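You operate a simulated robot arm through the tools that you are given. There is no shell and no other tool. Be economical: measure what you need, move in short steps, check, and stop when the job is done.

You are at the controls of a simulated robot arm. One attempt, no reset.

Task
Measure the wall shelf's warmth, then set the radiator valve by it.
Fine: let the grey meter stand there half a minute, press its orange button; valve to 1 at 30 C or more, else to 3, where it stays on; the meter goes back.

It is judged by the outcome, as a careful person would: the job done as asked, and still so three seconds after it is handed in. It fails if anything else is knocked over, pushed out of place, dropped, spilled or broken.

Robot
A 6-joint arm with a two-finger parallel gripper, fixed in place. Base frame: the origin is at the foot of the arm, x ahead of it, y to its left, z up. Lengths are in cm, angles in degrees, forces in N, time in s.
With the tool pointing down near the work surface it reaches from about 10 to 78 cm from the base axis. Its first joint turns from -115.0 to 115.0 degrees. Payload 4.2 kg.
Tool frame: the origin (TCP) lies between the finger pads and is the grasp point; the fingertips stand 2.3 cm ahead of it; z points along the fingers, y is the line along which they close. The gripper opens to 9.4 cm. The fingers are 3.8 cm wide and 1 cm thick; the gripper's body (5.4 by 9.6 cm) begins 3.9 cm behind the TCP.
Orientation is told as [roll, pitch, yaw] about the base's x, y, z axes, in that order, counted from this pose: with the fingers straight down and closing along the base's y, the tool's x points along the base's -x, its y along +y and its z along -z.

Tools
- The arm moves only by the tool drive_tool. Its argument "series" is text: rows parted by semicolons, each of 7 numbers parted by spaces: the turn, a rotation vector about the tool's x, y, z in rad, then the shift along the tool's x, y, z in cm, then the closure in counts, from 0 (fully open) to 255 (shut). In form: wx wy wz tx ty tz fingers; .... A call has 1 to 10 rows; each row shifts and turns the commanded pose from where the row before left it, along the tool's axes as they then stand. A row lasts 0.2 s, in which the tool goes at most 5 cm and 8.6 degrees; a call with a longer step from one row to the next is refused whole, and so is a gripper value outside its range. A pose out of reach is approached as far as the arm can. The call stops where the force on the tool passes 40 N (or 10 N more than at its start, if that is more) or the arm is blocked; 0.2 s more then pass. The fingers move at their own pace (about 10.8 cm/s each) and stop on an object; they squeeze with about 40 N. The grip force told is the motor's: it shows also when the fingers shut on nothing. Time passes only in rows, and 0.2 s behind the last, so rows that do not move let the fingers close. It gives the time, the measured TCP pose, the force on the tool (base axes), the opening and the grip force at its end, in the units of the frame above (readings bear some noise), and new pictures: "pictures" is both (left out), scene, wrist or none.
- Cameras (640 x 400 px; columns grow to the right, rows downward): "scene" is fixed at [5.15, -64.39, 150.82]; the picture's right is [0.84, -0.55, 0.00], its down [-0.18, -0.28, -0.94] and it looks along [0.52, 0.79, -0.34] (base axes); focal length 233 px, centre (320, 200). "wrist" rides on the gripper at [-3.9, 0, -4.4] in the tool frame; the picture's right is [0.00, -1.00, 0.00], its down [0.97, 0.00, -0.24] and it looks along [0.24, 0.00, 0.97] (tool axes); focal length 218 px, centre (320, 200). There is no depth. A picture from a camera that has moved, and an enlarged one, comes with that camera's place and axes in the base frame and with its lens. The place of the scene camera against the robot may be out by one fixed shift of up to 2.5 cm in any direction.
- raise_lower(by): slides the trunk up (or, below 0, down) by that many cm; the arm rides with it, the base frame stays. It gives what a move gives, with no picture.
- inspect(camera, box): a new picture of the part [left, top, right, bottom] of that camera's present view, enlarged. It takes no simulated time.
- hand_in(): hands the job in; it is judged then, once.

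Go step by step. Nothing tells you positions but the pictures and the camera data: compare them with the known pose of the tool, close in by small moves and look again before you grip or let go. The budget is 120 turns and 150 pictures, counting those below and the enlarged ones. Unless the task says otherwise, let go and move clear before handing in, and close with one line.

The tools are called after "Call:" by a JSON object that holds its "op" and its "data". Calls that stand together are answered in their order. drive_tool: Moves the arm, as the interface text tells. Its arguments: {"type":"object","properties":{"series":{"type":"string"},"pictures":{"type":"string","enum":["both","scene","wrist","none"]}},"required":["series"]} The other tools are called the same way: raise_lower (by) slides the trunk up or down; inspect (camera, box) takes an enlarged picture of a part of a camera's view; hand_in () hands the job in.

At the start:

```text
clock: 0.0
ee_pos: [40.17, 17.0, 151.63]
tool_rot: [0.0, 0.0, 0.0]
ft_force: [-0.1, -0.1, -0.8]
opening: 9.39
gripper_force: 0.1
trunk travel left (down, up): [-90.3, 8.7]
```

scene: 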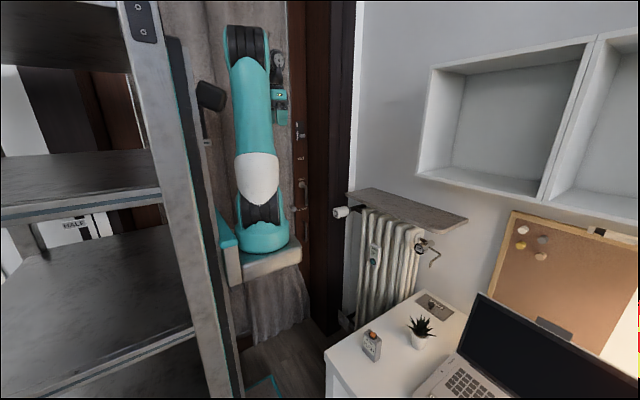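
wrist: 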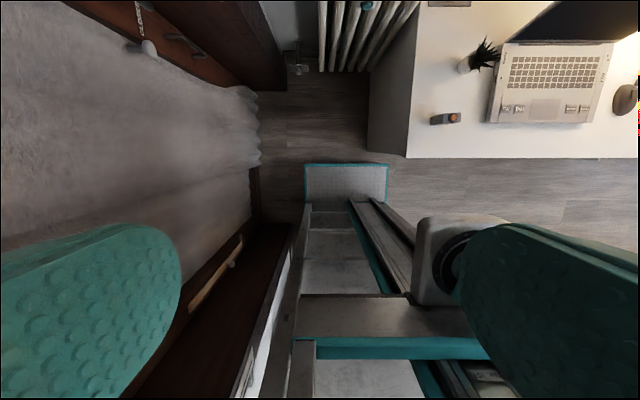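

The meter stands on the desk near the plant, and the radiator with a shelf board above it is ahead of the arm. I'll look closer at the key parts first.

Call:
{"op": "inspect", "data": {"camera": "scene", "box": [320, 170, 480, 270]}}

Call:
{"op": "inspect", "data": {"camera": "scene", "box": [330, 270, 490, 370]}}

Call:
{"op": "inspect", "data": {"camera": "wrist", "box": [280, 0, 520, 150]}}

```text
4.00 times, centred on (400, 220) of scene
camera zoom: at [5.15, -64.39, 150.82], right [0.84, -0.55, 0.0], down [-0.18, -0.28, -0.94], along [0.52, 0.79, -0.34], focal length 932 px, centre (0, 120)
```

zoom: 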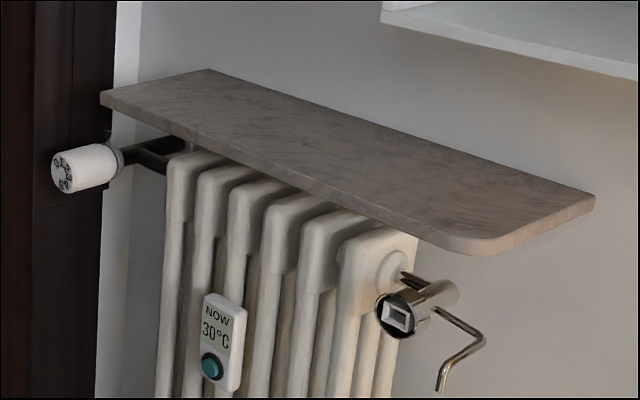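

```text
4.00 times, centred on (410, 320) of scene
camera zoom: at [5.15, -64.39, 150.82], right [0.84, -0.55, 0.0], down [-0.18, -0.28, -0.94], along [0.52, 0.79, -0.34], focal length 932 px, centre (-40, -280)
```

zoom: 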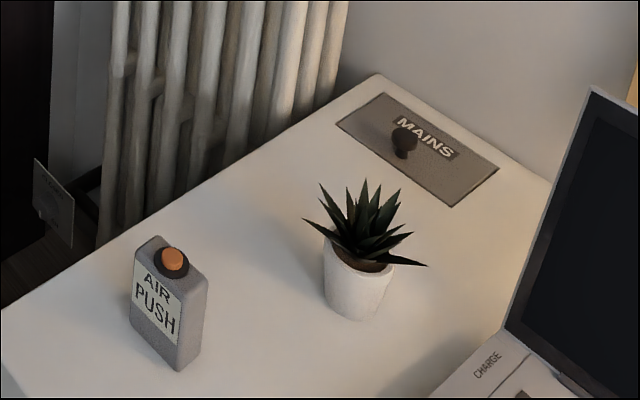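

```text
2.67 times, centred on (400, 75) of wrist
camera zoom: at [43.98, 17.17, 156.18], right [0.0, -1.0, 0.0], down [-0.97, 0.0, 0.24], along [-0.24, 0.0, -0.97], focal length 582 px, centre (107, 533)
```

zoom: 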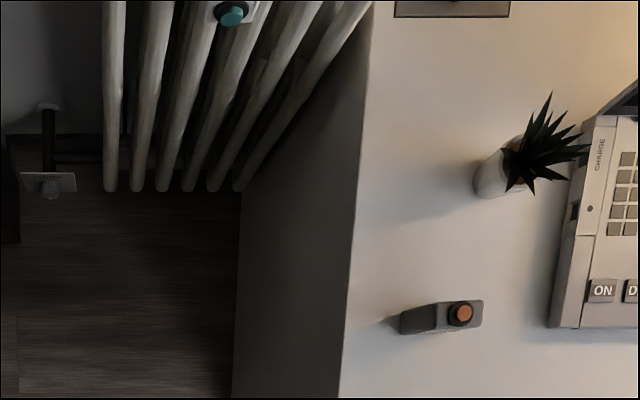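

The slab above the radiator looks like the wall shelf, the meter is at about (53, -26), and the numbered white head at the radiator's left end seems to be the valve. I'll tilt the tool towards +x to look at them from the wrist.

Call:
{"op": "drive_tool", "data": {"series": "0 -0.149 0 0 0 0 0;0 -0.149 0 0 0 0 0;0 -0.149 0 0 0 0 0;0 -0.149 0 0 0 0 0;0 -0.149 0 0 0 0 0;0 -0.149 0 0 0 0 0;0 -0.149 0 0 0 0 0;0 -0.149 0 0 0 0 0"}}

```text
clock: 1.6
ee_pos: [43.04, 17.81, 156.76]
tool_rot: [25.5, -52.7, -24.6]
ft_force: [0.0, -0.9, 0.3]
opening: 9.38
gripper_force: 0.0
out of reach, approached as far as the arm can: row 6, 7
trunk travel left (down, up): [-90.3, 8.7]
stopped in row 7: the arm was blocked; the commanded pose is now the measured one
camera wrist: at [41.53, 16.42, 162.36], right [-0.06, -0.96, -0.26], down [-0.73, 0.22, -0.64], along [0.68, 0.15, -0.72], focal length 218 px, centre (320, 200)
```

scene: 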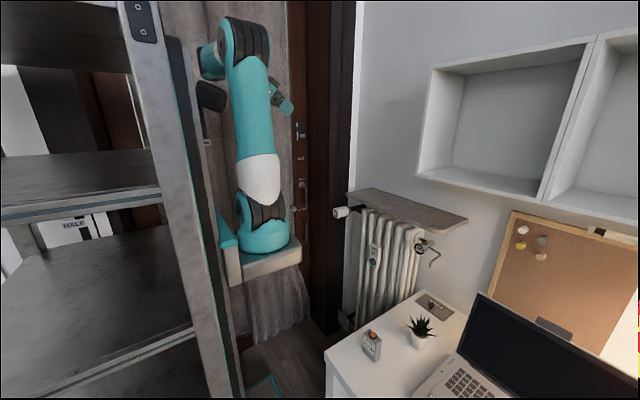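
wrist: 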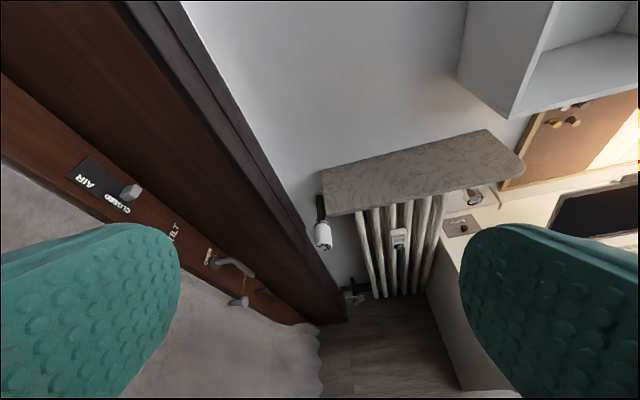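

The slab spans about x 79–99, y -27 to 24, with its top at z≈114, and there are open cubes further right and higher. I'll enlarge the wrist view to check the valve, slab and cubes.

Call:
{"op": "inspect", "data": {"camera": "wrist", "box": [290, 110, 530, 260]}}

Call:
{"op": "inspect", "data": {"camera": "scene", "box": [400, 20, 640, 270]}}

Call:
{"op": "inspect", "data": {"camera": "scene", "box": [325, 195, 373, 225]}}

```text
2.67 times, centred on (410, 185) of wrist
camera zoom: at [41.53, 16.42, 162.36], right [-0.06, -0.96, -0.26], down [-0.73, 0.22, -0.64], along [0.68, 0.15, -0.72], focal length 582 px, centre (80, 240)
```

zoom: 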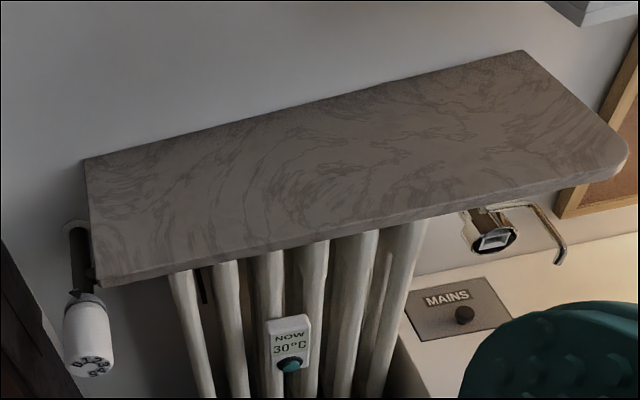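

```text
1.60 times, centred on (520, 145) of scene
camera zoom: at [5.15, -64.39, 150.82], right [0.84, -0.55, 0.0], down [-0.18, -0.28, -0.94], along [0.52, 0.79, -0.34], focal length 373 px, centre (0, 288)
```

zoom: 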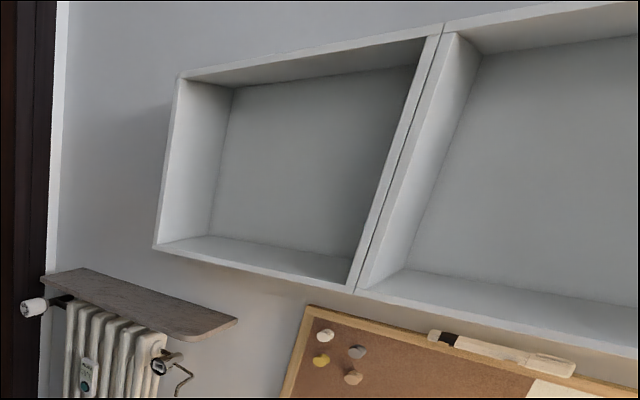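

```text
13.33 times, centred on (349, 210) of scene
camera zoom: at [5.15, -64.39, 150.82], right [0.84, -0.55, 0.0], down [-0.18, -0.28, -0.94], along [0.52, 0.79, -0.34], focal length 3108 px, centre (-67, 67)
```

zoom: 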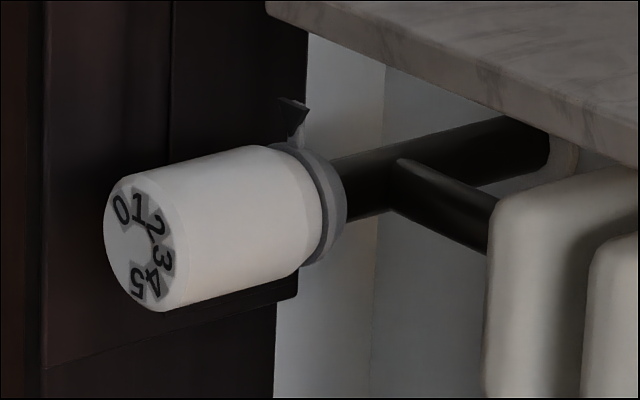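

The dial's digits 0–5 face -x with a fixed black pointer on top, so I know how the valve reads. Next I'll move out forward and level the tool so it points along +x.

Call:
{"op": "drive_tool", "data": {"series": "0 0 0 -2.2 0.2 3.3 0;0 0 0 -2.2 0.2 3.3 0;0 0 0 -2.2 0.2 3.3 0;0.003 -0.117 -0.054 -1 0 2 0;0.003 -0.117 -0.054 0 0 0 0;0.003 -0.117 -0.054 0 0 0 0;0.003 -0.117 -0.054 0 0 0 0;0.003 -0.117 -0.054 0 0 0 0", "pictures": "none"}}

```text
clock: 3.4
ee_pos: [57.05, 17.75, 156.37]
tool_rot: [-45.0, -89.8, 45.4]
ft_force: [-0.3, -0.3, 0.0]
opening: 9.4
gripper_force: 0.0
trunk travel left (down, up): [-90.3, 8.7]
```

The tool is now level along +x. I'll lower the trunk to look at the valve and slab from the front.

Call:
{"op": "raise_lower", "data": {"by": -40}}

Call:
{"op": "drive_tool", "data": {"series": "0 0 0 0 0 0 0"}}

```text
clock: 7.2
ee_pos: [57.02, 17.77, 116.22]
tool_rot: [-26.1, -89.6, 26.4]
ft_force: [0.1, -0.5, 0.5]
opening: 9.42
gripper_force: 0.1
trunk travel left (down, up): [-50.3, 48.7]
```

```text
clock: 7.6
ee_pos: [57.04, 17.85, 116.26]
tool_rot: [-26.1, -89.7, 26.2]
ft_force: [-0.2, -0.7, 0.6]
opening: 9.38
gripper_force: 0.0
trunk travel left (down, up): [-50.3, 48.7]
camera wrist: at [52.67, 17.88, 120.27], right [0.01, -1.0, 0.0], down [-0.24, 0.0, -0.97], along [0.97, 0.0, -0.24], focal length 218 px, centre (320, 200)
```

scene: 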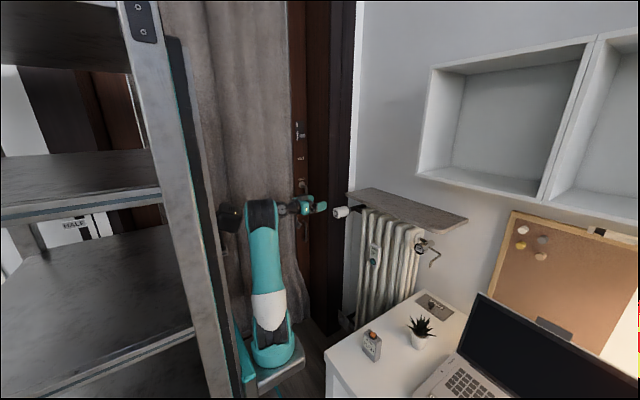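
wrist: 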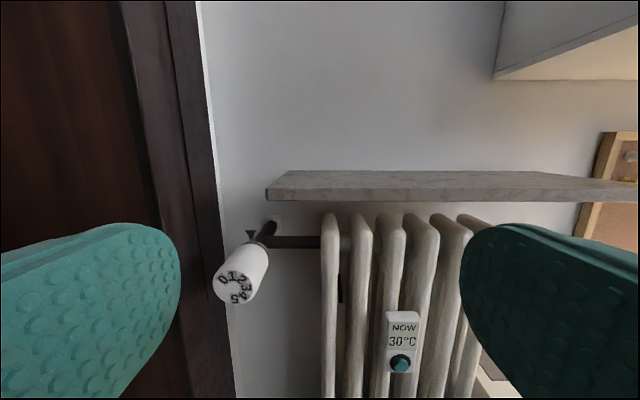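

Call:
{"op": "inspect", "data": {"camera": "wrist", "box": [200, 200, 296, 320]}}

```text
3.33 times, centred on (248, 260) of wrist
camera zoom: at [52.67, 17.88, 120.27], right [0.01, -1.0, 0.0], down [-0.24, 0.0, -0.97], along [0.97, 0.0, -0.24], focal length 728 px, centre (560, 0)
```

zoom: 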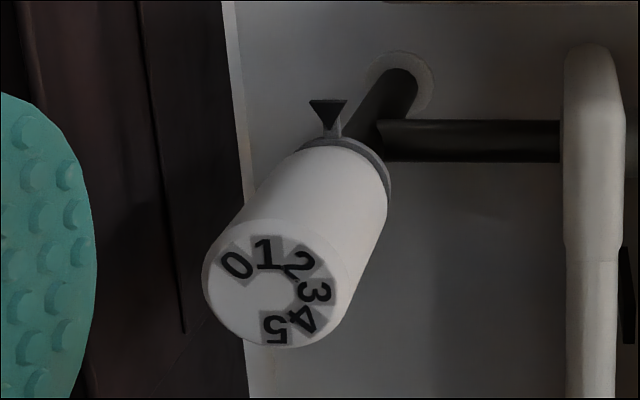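

The valve stands at 1 now, with its face at about (76, 28.5, 103.5), and the slab top is at z≈115. I'll move over towards the meter, staying level.

Call:
{"op": "drive_tool", "data": {"series": "0 0 0 0 -4.4 -1.4 0;0 0 0 0 -4.4 -1.4 0;0 0 0 0 -4.4 -1.4 0;0 0 0 0 -4.4 -1.4 0;0 0 0 0 -4.4 -1.4 0;0 0 0 0 -4.4 -1.4 0;0 0 0 0 -4.4 -1.4 0;0 0 0 0 -4.4 -1.4 0;0 0 0 0 -4.4 -1.4 0;0 0 0 0 -4.4 -1.4 0", "pictures": "none"}}

Call:
{"op": "raise_lower", "data": {"by": -30}}

Call:
{"op": "drive_tool", "data": {"series": "0 0 0 0 0 0 0"}}

```text
clock: 9.8
ee_pos: [55.74, -0.76, 111.01]
tool_rot: [-31.7, -89.8, 32.0]
ft_force: [-0.7, 0.5, 0.2]
opening: 9.39
gripper_force: 0.1
out of reach, approached as far as the arm can: row 4, 5, 6, 7, 8, 9, 10
trunk travel left (down, up): [-50.3, 48.7]
```

```text
clock: 12.8
ee_pos: [55.72, -0.66, 80.95]
tool_rot: [-33.6, -89.8, 33.9]
ft_force: [0.5, 0.4, 0.0]
opening: 9.4
gripper_force: 0.0
trunk travel left (down, up): [-20.3, 78.7]
```

```text
clock: 13.2
ee_pos: [55.46, -0.58, 80.93]
tool_rot: [-33.8, -89.7, 33.9]
ft_force: [0.3, 0.3, -0.2]
opening: 9.41
gripper_force: 0.1
trunk travel left (down, up): [-20.3, 78.7]
camera wrist: at [51.26, -0.62, 84.91], right [0.0, -1.0, 0.0], down [-0.24, 0.0, -0.97], along [0.97, 0.0, -0.24], focal length 218 px, centre (320, 200)
```

scene: 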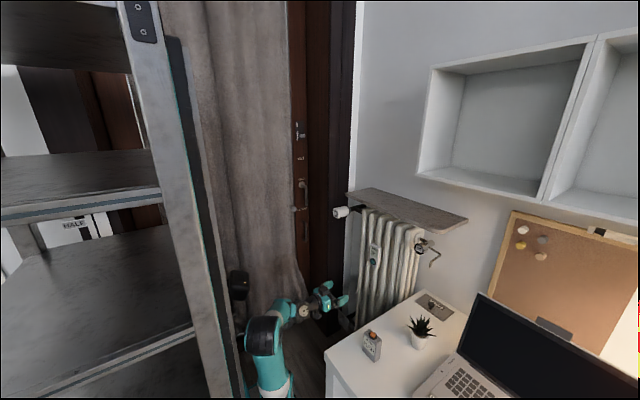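
wrist: 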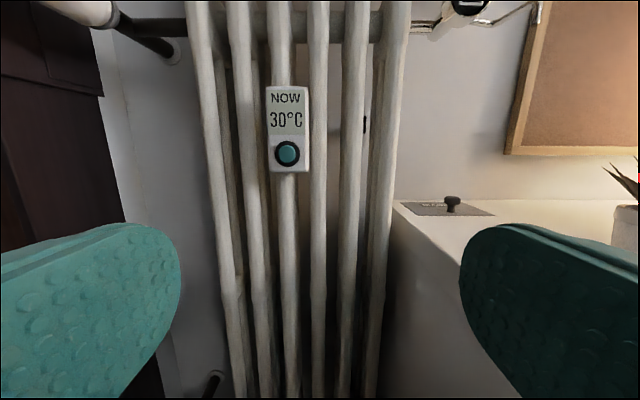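

The level tool can't come closer in at this height over the shoulder. I'll lower the trunk fully with the arm raised to compensate, then go sideways to in front of the meter.

Call:
{"op": "drive_tool", "data": {"series": "0 0 0 -4.5 0 0 0;0 0 0 -4.5 0 0 0;0 0 0 -4.5 0 0 0;0 0 0 -4.5 0 0 0;0 0 0 -3 -2 -2 0;0 0 0 -1 -4 -2 0;0 0 0 -1 -4 -2 0;0 0 0 -1 -4 -2 0;0 0 0 0 -4 -2 0;0 0 0 0 -4 -2 0", "pictures": "none"}}

```text
clock: 15.4
ee_pos: [58.12, -5.3, 112.51]
tool_rot: [-34.3, -89.8, 34.6]
ft_force: [-0.2, -0.1, -0.4]
opening: 9.42
gripper_force: 0.0
out of reach, approached as far as the arm can: row 1, 2, 3, 5, 6, 7, 8, 9, 10
trunk travel left (down, up): [-20.3, 78.7]
```

I'll check whether the commanded pose is in step with the measured one.

Call:
{"op": "drive_tool", "data": {"series": "0 0 0 0 0 0 0"}}

```text
clock: 15.8
ee_pos: [58.09, -5.3, 112.51]
tool_rot: [-30.6, -89.6, 30.8]
ft_force: [-0.3, -0.2, 0.3]
opening: 9.4
gripper_force: 0.1
trunk travel left (down, up): [-20.3, 78.7]
camera wrist: at [53.64, -5.23, 116.47], right [0.0, -1.0, 0.0], down [-0.24, 0.0, -0.97], along [0.97, 0.0, -0.24], focal length 218 px, centre (320, 200)
```

scene: 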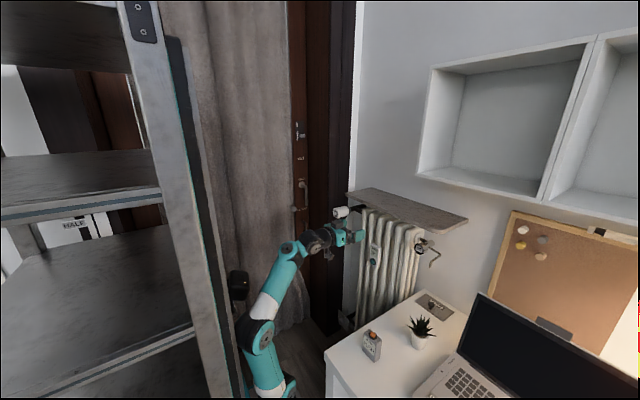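
wrist: 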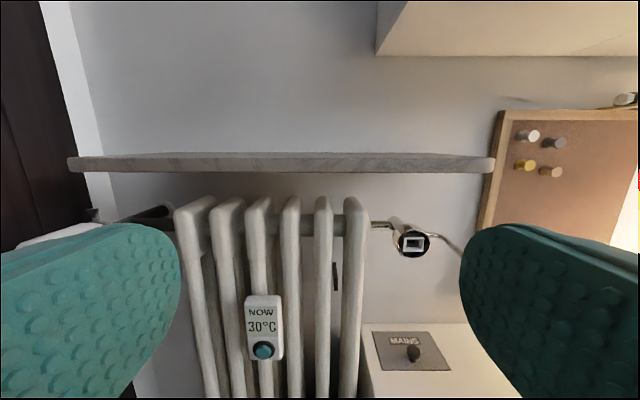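

Call:
{"op": "drive_tool", "data": {"series": "0 0 0 0 -3 0 0;0 0 0 0 -3 0 0;0 0 0 0 -3 0 0;0 0 0 0 -3 0 0;0 0 0 0 -3 0 0", "pictures": "none"}}

```text
clock: 17.0
ee_pos: [58.89, -20.12, 113.08]
tool_rot: [-32.0, -89.8, 32.1]
ft_force: [-0.5, 0.3, -0.4]
opening: 9.43
gripper_force: 0.1
out of reach, approached as far as the arm can: row 1
trunk travel left (down, up): [-20.3, 78.7]
```

Sideways motion works, so it is a minimum radius limit for the level tool. I'll tilt the tool about 30° down and come in above and behind the meter.

Call:
{"op": "drive_tool", "data": {"series": "0 0.131 0 0 0 0 0;0 0.131 0 0 0 0 0;0 0.131 0 0 0 0 0;0 0.131 0 0 0 0 0;0 0 0 3.66 -1.2 -1.12 0;0 0 0 3.66 -1.2 -1.12 0;0 0 0 3.66 -1.2 -1.12 0;0 0 0 3.66 -1.2 -1.12 0;0 0 0 3.66 -1.2 -1.12 0"}}

```text
clock: 19.0
ee_pos: [49.39, -26.1, 94.05]
tool_rot: [-0.6, -67.4, 0.8]
ft_force: [0.2, 0.2, 0.2]
opening: 9.39
gripper_force: 0.1
out of reach, approached as far as the arm can: row 3, 4, 9
trunk travel left (down, up): [-20.3, 78.7]
camera wrist: at [46.74, -26.02, 99.41], right [0.0, -1.0, 0.0], down [-0.6, 0.0, -0.8], along [0.8, 0.0, -0.6], focal length 218 px, centre (320, 200)
```

scene: 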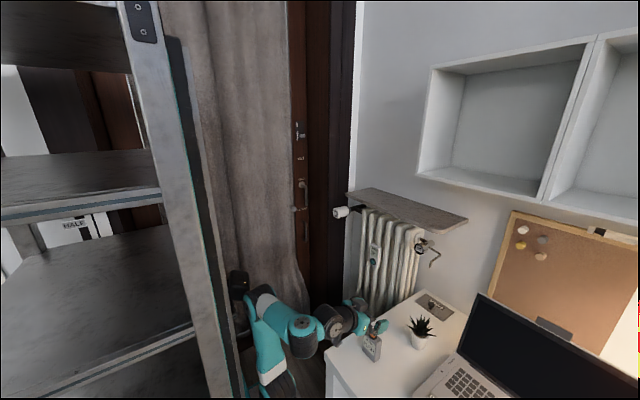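
wrist: 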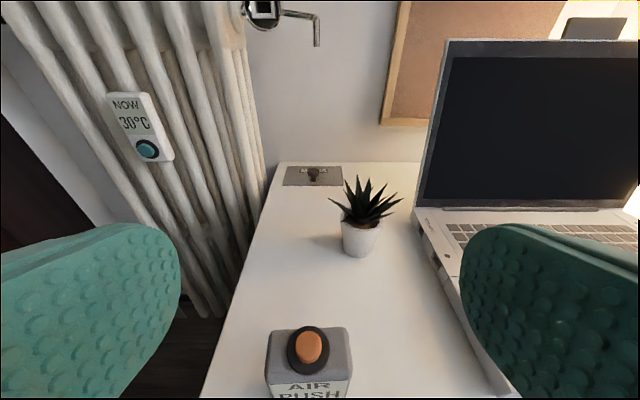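

The meter's top is at about (53.1, -25.2) and square to the tool. I'll shift over it with the fingers open and come down partway on the trunk.

Call:
{"op": "drive_tool", "data": {"series": "0 0 0 -0.6 0.45 1.43 0;0 0 0 -0.6 0.45 1.43 0", "pictures": "none"}}

Call:
{"op": "raise_lower", "data": {"by": -8}}

Call:
{"op": "drive_tool", "data": {"series": "0 0 0 0 0 0 0"}}

```text
clock: 19.6
ee_pos: [52.32, -25.24, 94.06]
tool_rot: [-0.3, -67.3, 0.5]
ft_force: [-0.3, 0.7, 0.0]
opening: 9.4
gripper_force: 0.1
trunk travel left (down, up): [-20.3, 78.7]
```

```text
clock: 20.8
ee_pos: [52.37, -25.16, 86.1]
tool_rot: [-0.4, -67.3, 0.4]
ft_force: [0.1, -0.1, 0.2]
opening: 9.39
gripper_force: 0.1
trunk travel left (down, up): [-12.3, 86.7]
```

```text
clock: 21.2
ee_pos: [52.35, -25.15, 86.01]
tool_rot: [-0.4, -67.3, 0.6]
ft_force: [-0.8, -0.7, -0.6]
opening: 9.41
gripper_force: 0.0
trunk travel left (down, up): [-12.3, 86.7]
camera wrist: at [49.78, -25.14, 91.39], right [0.0, -1.0, 0.0], down [-0.6, 0.0, -0.8], along [0.8, 0.0, -0.6], focal length 218 px, centre (320, 200)
```

scene: 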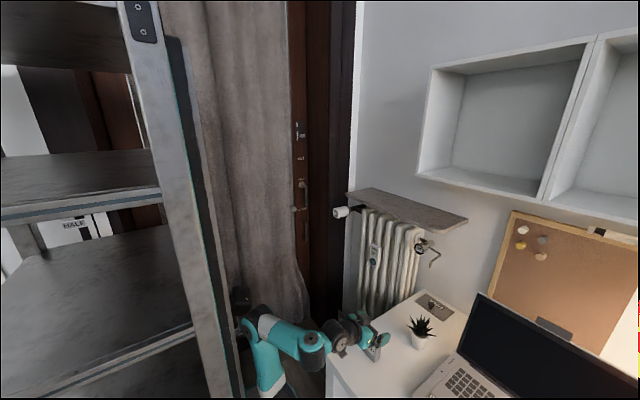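
wrist: 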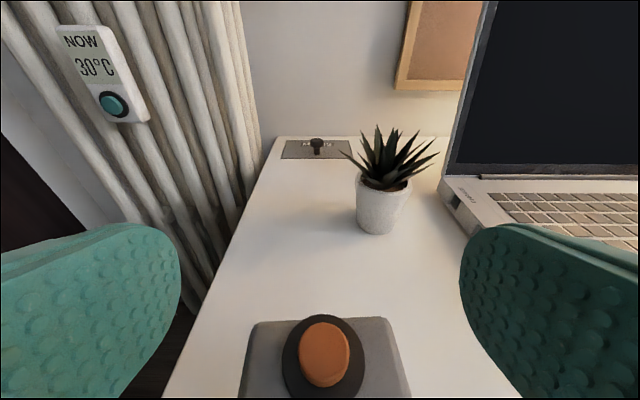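

Centred on the meter; its top is at z≈80.7. I'll come down another 8.5 and look before closing.

Call:
{"op": "raise_lower", "data": {"by": -8.5}}

Call:
{"op": "drive_tool", "data": {"series": "0 0 0 0 0 0 0"}}

```text
clock: 22.0
ee_pos: [52.28, -25.2, 80.9]
tool_rot: [-2.3, -67.8, 2.2]
ft_force: [-6.8, 1.3, 10.8]
opening: 9.41
gripper_force: 0.1
trunk travel left (down, up): [-6.6, 92.4]
stopped: the force on the tool passed its limit (the readings are from after the stop); the commanded pose is now the measured one
```

```text
clock: 22.4
ee_pos: [52.38, -25.02, 80.78]
tool_rot: [-2.2, -67.8, 2.1]
ft_force: [-4.6, 1.6, 9.5]
opening: 9.37
gripper_force: 0.0
trunk travel left (down, up): [-6.6, 92.4]
camera wrist: at [49.7, -25.01, 86.1], right [0.0, -1.0, 0.01], down [-0.59, -0.01, -0.81], along [0.81, -0.01, -0.59], focal length 218 px, centre (320, 200)
```

scene: 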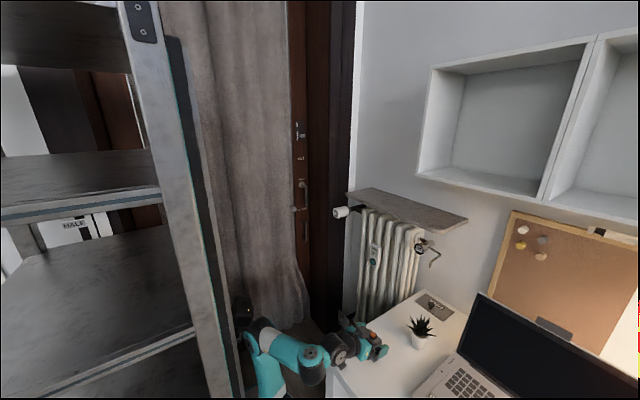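
wrist: 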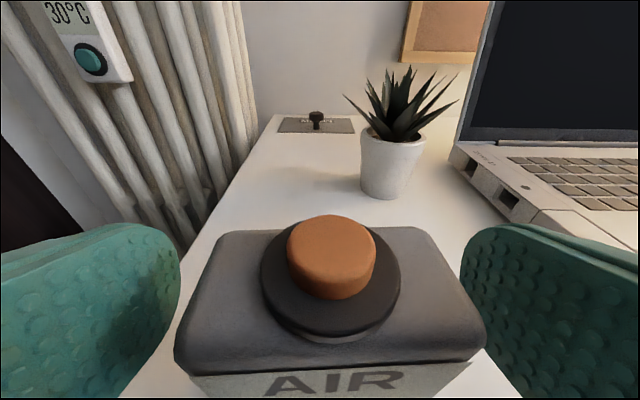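

Something touched with the TCP at z 80.8. Let me look where.

Call:
{"op": "inspect", "data": {"camera": "scene", "box": [240, 290, 400, 390]}}

Call:
{"op": "inspect", "data": {"camera": "wrist", "box": [160, 180, 500, 400]}}

```text
4.00 times, centred on (320, 340) of scene
camera zoom: at [5.15, -64.39, 150.82], right [0.84, -0.55, 0.0], down [-0.18, -0.28, -0.94], along [0.52, 0.79, -0.34], focal length 932 px, centre (320, -360)
```

zoom: 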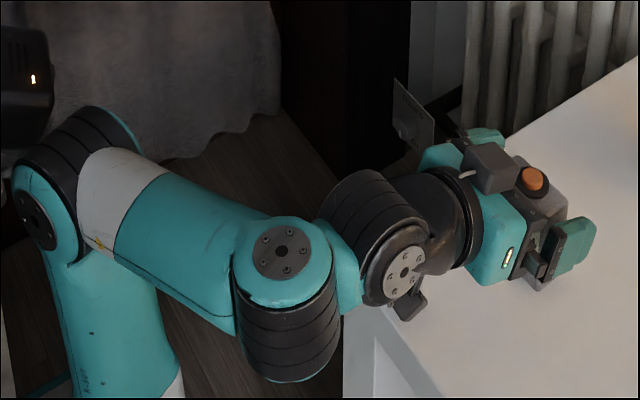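

```text
1.82 times, centred on (330, 290) of wrist
camera zoom: at [49.7, -25.01, 86.1], right [0.0, -1.0, 0.01], down [-0.59, -0.01, -0.81], along [0.81, -0.01, -0.59], focal length 397 px, centre (302, 36)
```

zoom: 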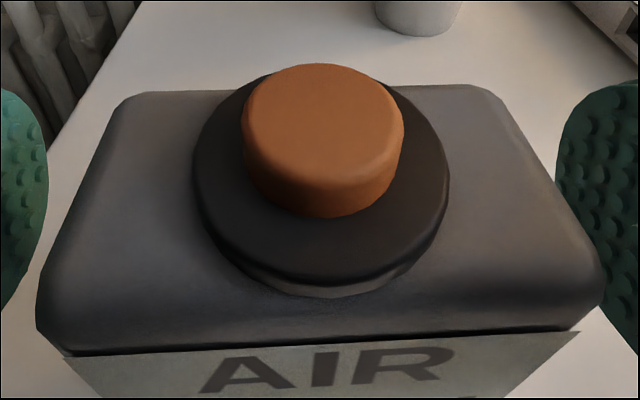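

The wrist rests on the desk's front edge, so I need a steeper tilt. I'll rise a bit and tilt to about 45°.

Call:
{"op": "raise_lower", "data": {"by": 5}}

Call:
{"op": "drive_tool", "data": {"series": "0 0.13 0 0 0 0 0;0 0.13 0 0 0 0 0;0 0.13 0 0 0 0 0"}}

```text
clock: 23.3
ee_pos: [52.29, -25.19, 85.88]
tool_rot: [-2.2, -67.8, 2.0]
ft_force: [0.3, 0.1, 0.1]
opening: 9.38
gripper_force: 0.0
trunk travel left (down, up): [-11.6, 87.4]
```

```text
clock: 24.1
ee_pos: [52.38, -25.15, 85.81]
tool_rot: [-1.2, -45.2, 0.9]
ft_force: [0.5, -0.4, -0.7]
opening: 9.39
gripper_force: 0.0
trunk travel left (down, up): [-11.6, 87.4]
camera wrist: at [51.92, -24.99, 91.67], right [0.0, -1.0, 0.01], down [-0.85, -0.01, -0.52], along [0.52, -0.01, -0.85], focal length 218 px, centre (320, 200)
```

scene: 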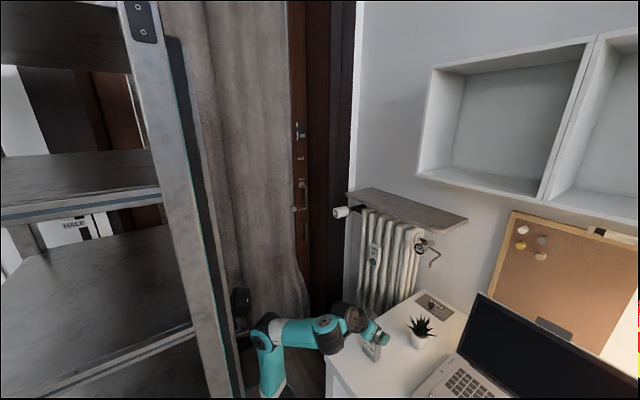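
wrist: 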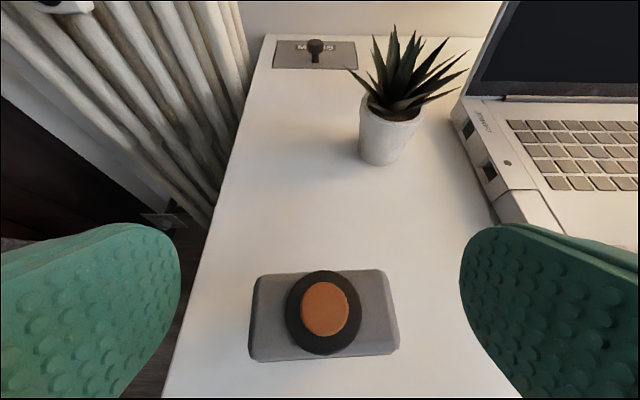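

Aligned over the meter at 45°. I'll drop to TCP z≈79.3 so the camera stays clear of the button, then look.

Call:
{"op": "raise_lower", "data": {"by": -6.5}}

Call:
{"op": "drive_tool", "data": {"series": "0 0 0 0 0 0 0"}}

Call:
{"op": "inspect", "data": {"camera": "scene", "box": [300, 290, 460, 390]}}

```text
clock: 25.2
ee_pos: [52.37, -25.19, 79.35]
tool_rot: [-1.2, -45.4, 0.9]
ft_force: [0.3, -0.3, -0.7]
opening: 9.4
gripper_force: 0.2
trunk travel left (down, up): [-5.1, 93.9]
```

```text
clock: 25.6
ee_pos: [52.26, -25.11, 79.28]
tool_rot: [-1.2, -45.4, 1.0]
ft_force: [-0.7, -0.1, 0.8]
opening: 9.39
gripper_force: 0.0
trunk travel left (down, up): [-5.1, 93.9]
camera wrist: at [51.93, -24.99, 85.17], right [0.0, -1.0, 0.01], down [-0.85, -0.01, -0.52], along [0.52, -0.01, -0.85], focal length 218 px, centre (320, 200)
```

scene: 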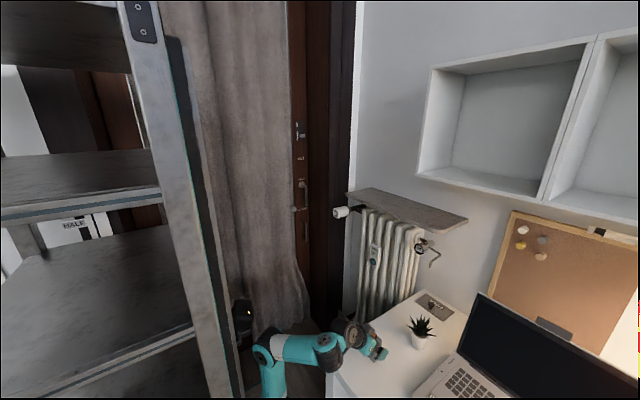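
wrist: 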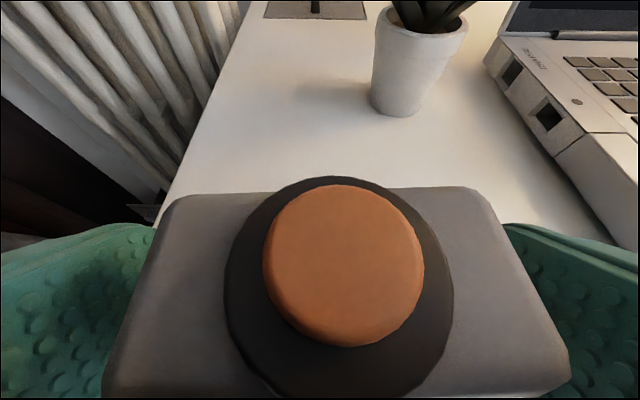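

```text
4.00 times, centred on (380, 340) of scene
camera zoom: at [5.15, -64.39, 150.82], right [0.84, -0.55, 0.0], down [-0.18, -0.28, -0.94], along [0.52, 0.79, -0.34], focal length 932 px, centre (80, -360)
```

zoom: 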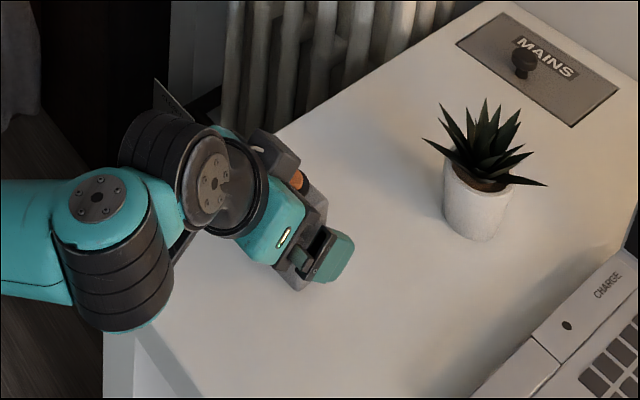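

The fingers straddle the meter with the button clear. I'll close the gripper now.

Call:
{"op": "drive_tool", "data": {"series": "0 0 0 0 0 0 120;0 0 0 0 0 0 255;0 0 0 0 0 0 255;0 0 0 0 0 0 255", "pictures": "wrist"}}

```text
clock: 26.6
ee_pos: [52.37, -25.03, 79.28]
tool_rot: [-1.2, -45.4, 0.9]
ft_force: [0.1, 1.1, 1.4]
opening: 5.98
gripper_force: 39.5
trunk travel left (down, up): [-5.1, 93.9]
camera wrist: at [51.93, -24.99, 85.18], right [0.0, -1.0, 0.01], down [-0.85, -0.01, -0.52], along [0.52, -0.01, -0.85], focal length 218 px, centre (320, 200)
```

wrist: 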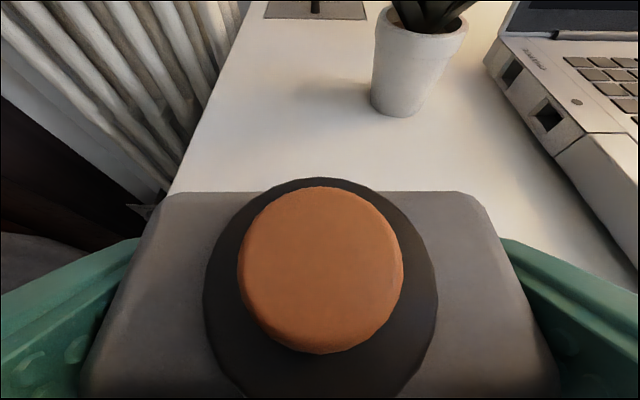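

Gripped at 6.0 cm wide. I'll lift on the trunk to bring the shoulder near slab height.

Call:
{"op": "raise_lower", "data": {"by": 65}}

Call:
{"op": "drive_tool", "data": {"series": "0 0 0 0 4 0 255;0 0 0 0 4 0 255;0 0 0 0 4 0 255;0 0 0 0 4 0 255;0 0 0 0 4 0 255"}}

```text
refused: 65 is not a number from -40 to 40
```

```text
clock: 27.8
ee_pos: [55.46, -9.11, 83.6]
tool_rot: [-1.3, -46.6, 2.0]
ft_force: [-0.4, -2.0, -1.7]
opening: 5.96
gripper_force: 40.1
out of reach, approached as far as the arm can: row 2, 3, 4, 5
trunk travel left (down, up): [-5.1, 93.9]
camera wrist: at [54.87, -8.98, 89.54], right [0.02, -1.0, 0.01], down [-0.84, -0.02, -0.54], along [0.54, 0.0, -0.84], focal length 218 px, centre (320, 200)
```

scene: 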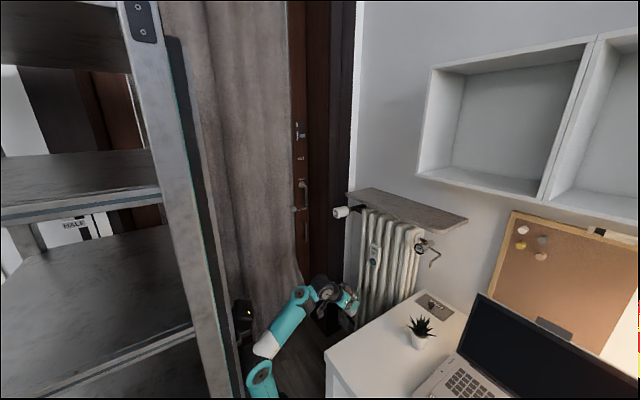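
wrist: 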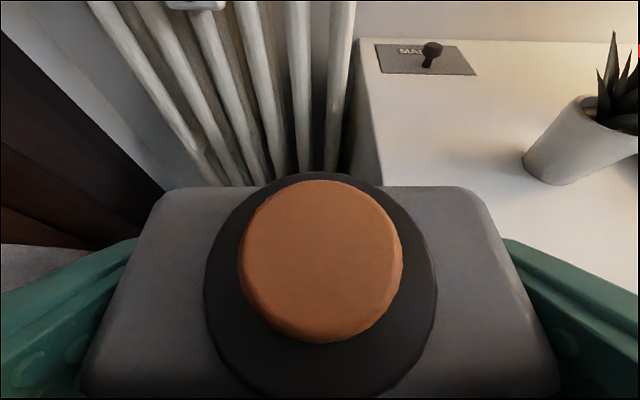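

The lift was refused (limit 40), and the sideways move ran anyway. The meter is still held the same way and nothing was hit, so I'll lift now in two steps.

Call:
{"op": "raise_lower", "data": {"by": 40}}

Call:
{"op": "raise_lower", "data": {"by": 25}}

Call:
{"op": "drive_tool", "data": {"series": "0 0 0 0 0 0 255"}}

```text
clock: 31.6
ee_pos: [55.35, -9.32, 123.7]
tool_rot: [-0.7, -46.6, 0.8]
ft_force: [-0.2, -0.1, -0.8]
opening: 5.94
gripper_force: 40.2
trunk travel left (down, up): [-45.1, 53.9]
```

```text
clock: 34.2
ee_pos: [55.47, -9.33, 148.65]
tool_rot: [-0.7, -46.7, 0.8]
ft_force: [0.5, -0.8, -0.6]
opening: 5.96
gripper_force: 40.2
trunk travel left (down, up): [-70.1, 28.9]
```

```text
clock: 34.6
ee_pos: [55.35, -9.28, 148.62]
tool_rot: [-0.7, -46.5, 0.8]
ft_force: [-0.4, -0.1, -1.3]
opening: 5.95
gripper_force: 40.2
trunk travel left (down, up): [-70.1, 28.9]
camera wrist: at [54.88, -9.21, 154.53], right [0.0, -1.0, 0.01], down [-0.84, -0.01, -0.54], along [0.54, 0.0, -0.84], focal length 218 px, centre (320, 200)
```

scene: 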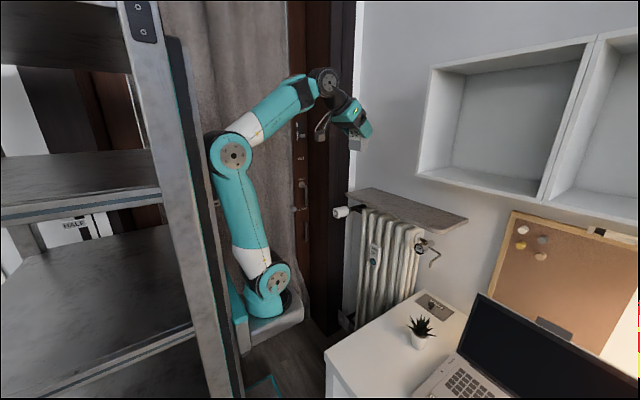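
wrist: 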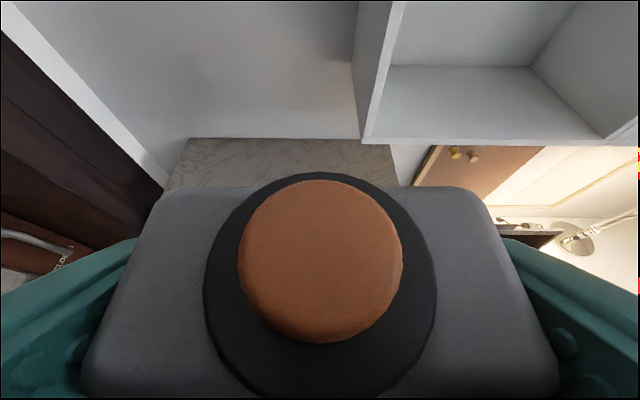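

I'm high and clear; the cubes start around y<-15 so I'll aim for the slab at y≈5. Moving forward and down in steps.

Call:
{"op": "drive_tool", "data": {"series": "0 0 0 0.58 2.38 3.9 255;0 0 0 0.58 2.38 3.9 255;0 0 0 0.58 2.38 3.9 255;0 0 0 0.58 2.38 3.9 255;0 0 0 0.58 2.38 3.9 255;0 0 0 0.58 2.38 3.9 255"}}

```text
clock: 36.0
ee_pos: [69.96, 4.76, 130.05]
tool_rot: [-0.6, -46.7, 0.7]
ft_force: [-0.8, 0.3, -0.9]
opening: 5.97
gripper_force: 40.7
trunk travel left (down, up): [-70.1, 28.9]
camera wrist: at [69.34, 4.88, 135.75], right [0.0, -1.0, 0.01], down [-0.84, -0.01, -0.54], along [0.54, 0.0, -0.84], focal length 218 px, centre (320, 200)
```

scene: 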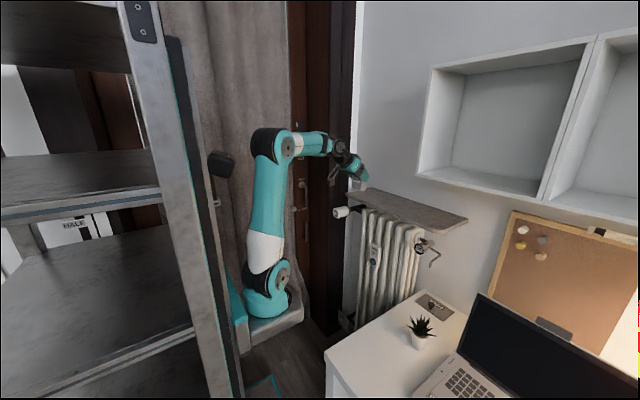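
wrist: 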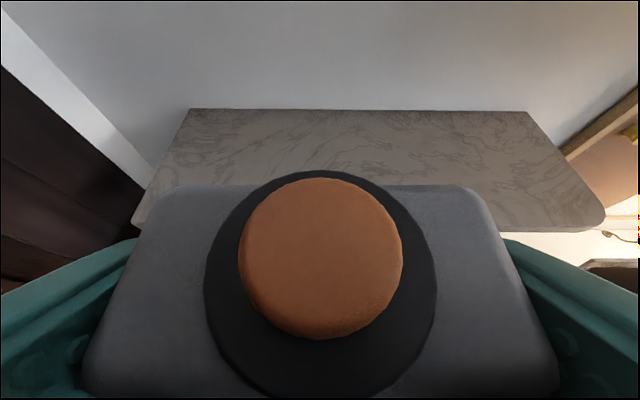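

The slab's front edge checks out at x≈78.9, back at 99. I'll move forward over it with the meter's base about 3.5 cm above.

Call:
{"op": "drive_tool", "data": {"series": "0 0 0 -1.24 0 3.13 255;0 0 0 -1.24 0 3.13 255;0 0 0 -1.24 0 3.13 255;0 0 0 -1.24 0 3.13 255"}}

Call:
{"op": "inspect", "data": {"camera": "scene", "box": [320, 130, 480, 230]}}

```text
clock: 37.0
ee_pos: [82.51, 4.84, 124.97]
tool_rot: [-0.7, -46.7, 0.8]
ft_force: [0.2, 0.3, -1.0]
opening: 5.97
gripper_force: 40.1
trunk travel left (down, up): [-70.1, 28.9]
camera wrist: at [81.91, 5.04, 130.79], right [0.0, -1.0, 0.01], down [-0.84, -0.01, -0.54], along [0.54, 0.0, -0.84], focal length 218 px, centre (320, 200)
```

scene: 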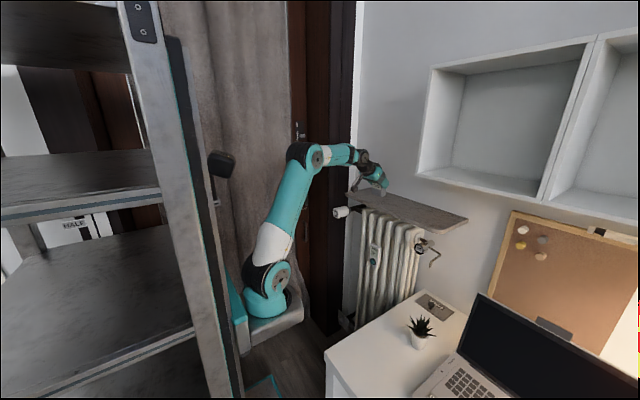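
wrist: 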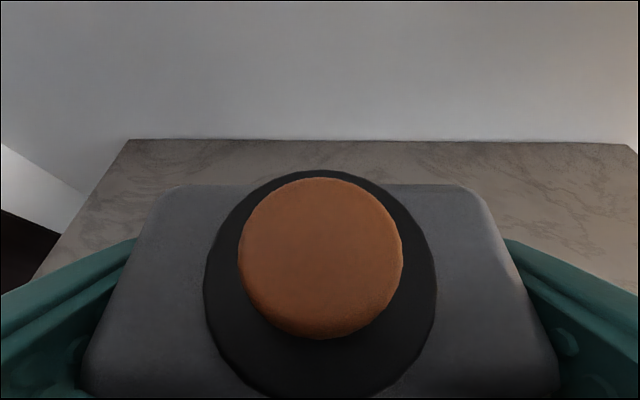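

```text
4.00 times, centred on (400, 180) of scene
camera zoom: at [5.15, -64.39, 150.82], right [0.84, -0.55, 0.0], down [-0.18, -0.28, -0.94], along [0.52, 0.79, -0.34], focal length 932 px, centre (0, 280)
```

zoom: 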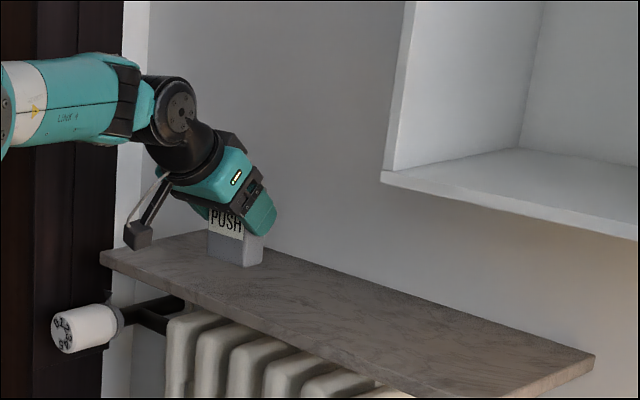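

Over the slab with clearance. I'll correct the 1.3° tilt and lower gently to near contact.

Call:
{"op": "drive_tool", "data": {"series": "0 0.022 0 0 0 0 255;0 0 0 0.57 0 0.56 255;0 0 0 0.57 0 0.56 255;0 0 0 0.57 0 0.56 255;0 0 0 0.5 0 0.5 255;0 0 0 0.14 0 0.14 255;0 0 0 0.14 0 0.14 255", "pictures": "scene"}}

Call:
{"op": "inspect", "data": {"camera": "scene", "box": [340, 160, 420, 210]}}

```text
clock: 38.6
ee_pos: [82.45, 4.93, 121.47]
tool_rot: [-0.7, -45.5, 0.8]
ft_force: [0.1, -0.1, -0.9]
opening: 5.96
gripper_force: 40.2
trunk travel left (down, up): [-70.1, 28.9]
```

scene: 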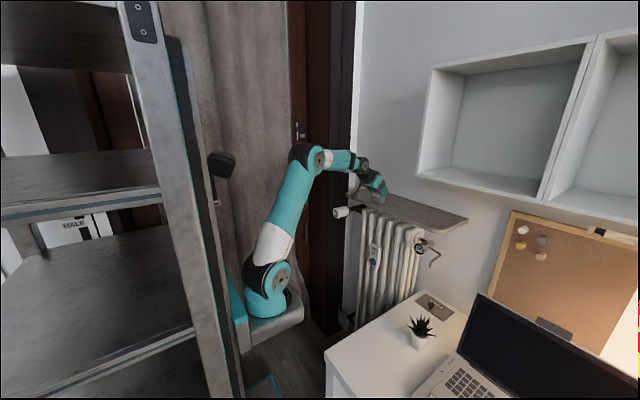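

```text
8.00 times, centred on (380, 185) of scene
camera zoom: at [5.15, -64.39, 150.82], right [0.84, -0.55, 0.0], down [-0.18, -0.28, -0.94], along [0.52, 0.79, -0.34], focal length 1865 px, centre (-160, 320)
```

zoom: 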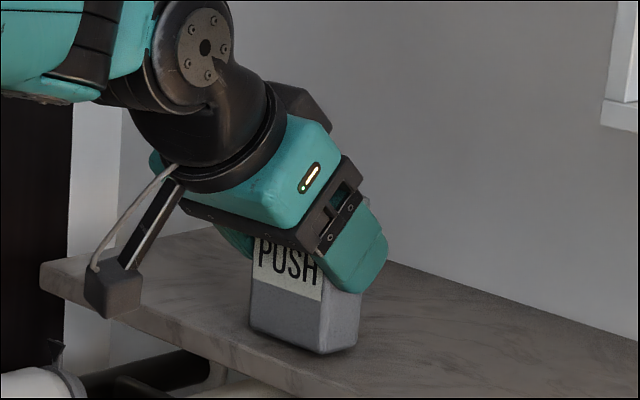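

Very close to the slab; I'll creep down and watch the force.

Call:
{"op": "drive_tool", "data": {"series": "0 0 0 0.1 0 0.1 255;0 0 0 0.1 0 0.1 255;0 0 0 0.1 0 0.1 255", "pictures": "none"}}

```text
clock: 39.4
ee_pos: [82.47, 4.86, 121.21]
tool_rot: [-0.7, -45.6, 0.6]
ft_force: [-1.1, -0.8, 7.7]
opening: 5.97
gripper_force: 40.1
trunk travel left (down, up): [-70.1, 28.9]
```

Contact at TCP z≈121.2. I'll ease off slightly, release, and back away along the tool.

Call:
{"op": "drive_tool", "data": {"series": "0 0 0 -0.1 0 -0.1 255;0 0 0 0 0 0 120;0 0 0 0 0 0 0;0 0 0 0 0 0 0;0 0 0 0 0 0 0", "pictures": "wrist"}}

Call:
{"op": "drive_tool", "data": {"series": "0 0 0 0 0 -2 0;0 0 0 0 0 -3 0;0 0 0 0 0 -4 0;0 0 0 0 0 -4 0"}}

Call:
{"op": "inspect", "data": {"camera": "scene", "box": [340, 160, 420, 210]}}

```text
clock: 40.6
ee_pos: [82.54, 4.82, 121.27]
tool_rot: [-0.8, -45.4, 0.8]
ft_force: [-0.4, -1.0, 0.3]
opening: 9.4
gripper_force: 0.1
trunk travel left (down, up): [-70.1, 28.9]
camera wrist: at [82.08, 4.97, 127.05], right [0.0, -1.0, 0.01], down [-0.85, -0.01, -0.52], along [0.52, 0.0, -0.85], focal length 218 px, centre (320, 200)
```

wrist: 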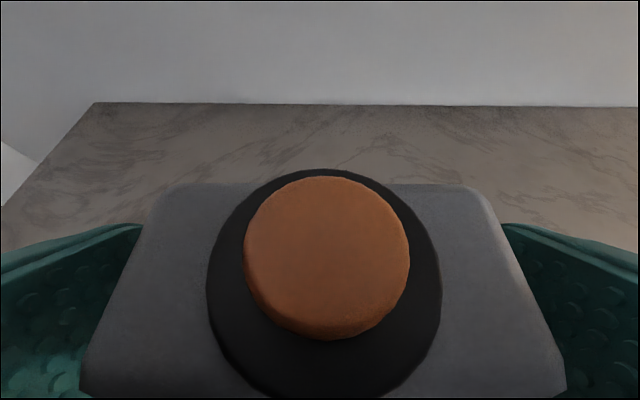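

```text
clock: 41.6
ee_pos: [73.21, 4.85, 130.26]
tool_rot: [-0.7, -45.3, 0.9]
ft_force: [1.7, 0.2, -0.3]
opening: 9.4
gripper_force: 0.1
trunk travel left (down, up): [-70.1, 28.9]
camera wrist: at [72.82, 5.06, 136.16], right [0.0, -1.0, 0.01], down [-0.85, -0.01, -0.52], along [0.52, 0.0, -0.85], focal length 218 px, centre (320, 200)
```

scene: 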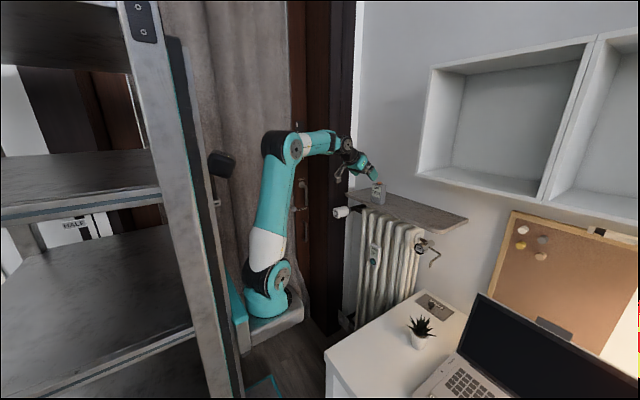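
wrist: 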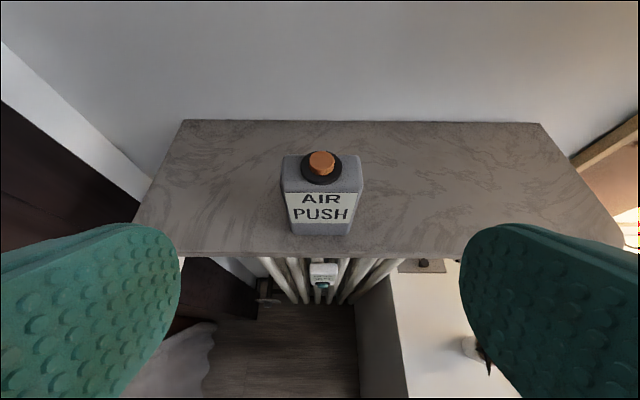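

```text
8.00 times, centred on (380, 185) of scene
camera zoom: at [5.15, -64.39, 150.82], right [0.84, -0.55, 0.0], down [-0.18, -0.28, -0.94], along [0.52, 0.79, -0.34], focal length 1865 px, centre (-160, 320)
```

zoom: 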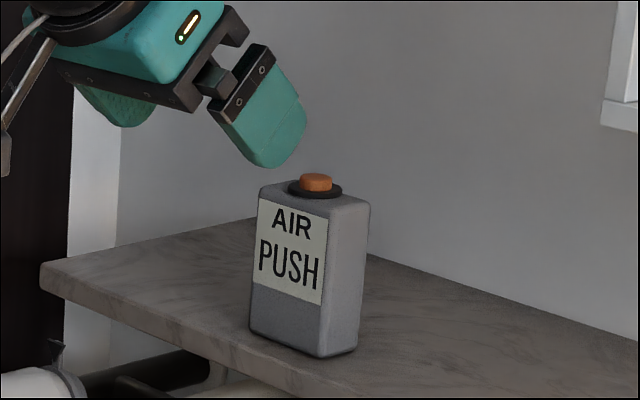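

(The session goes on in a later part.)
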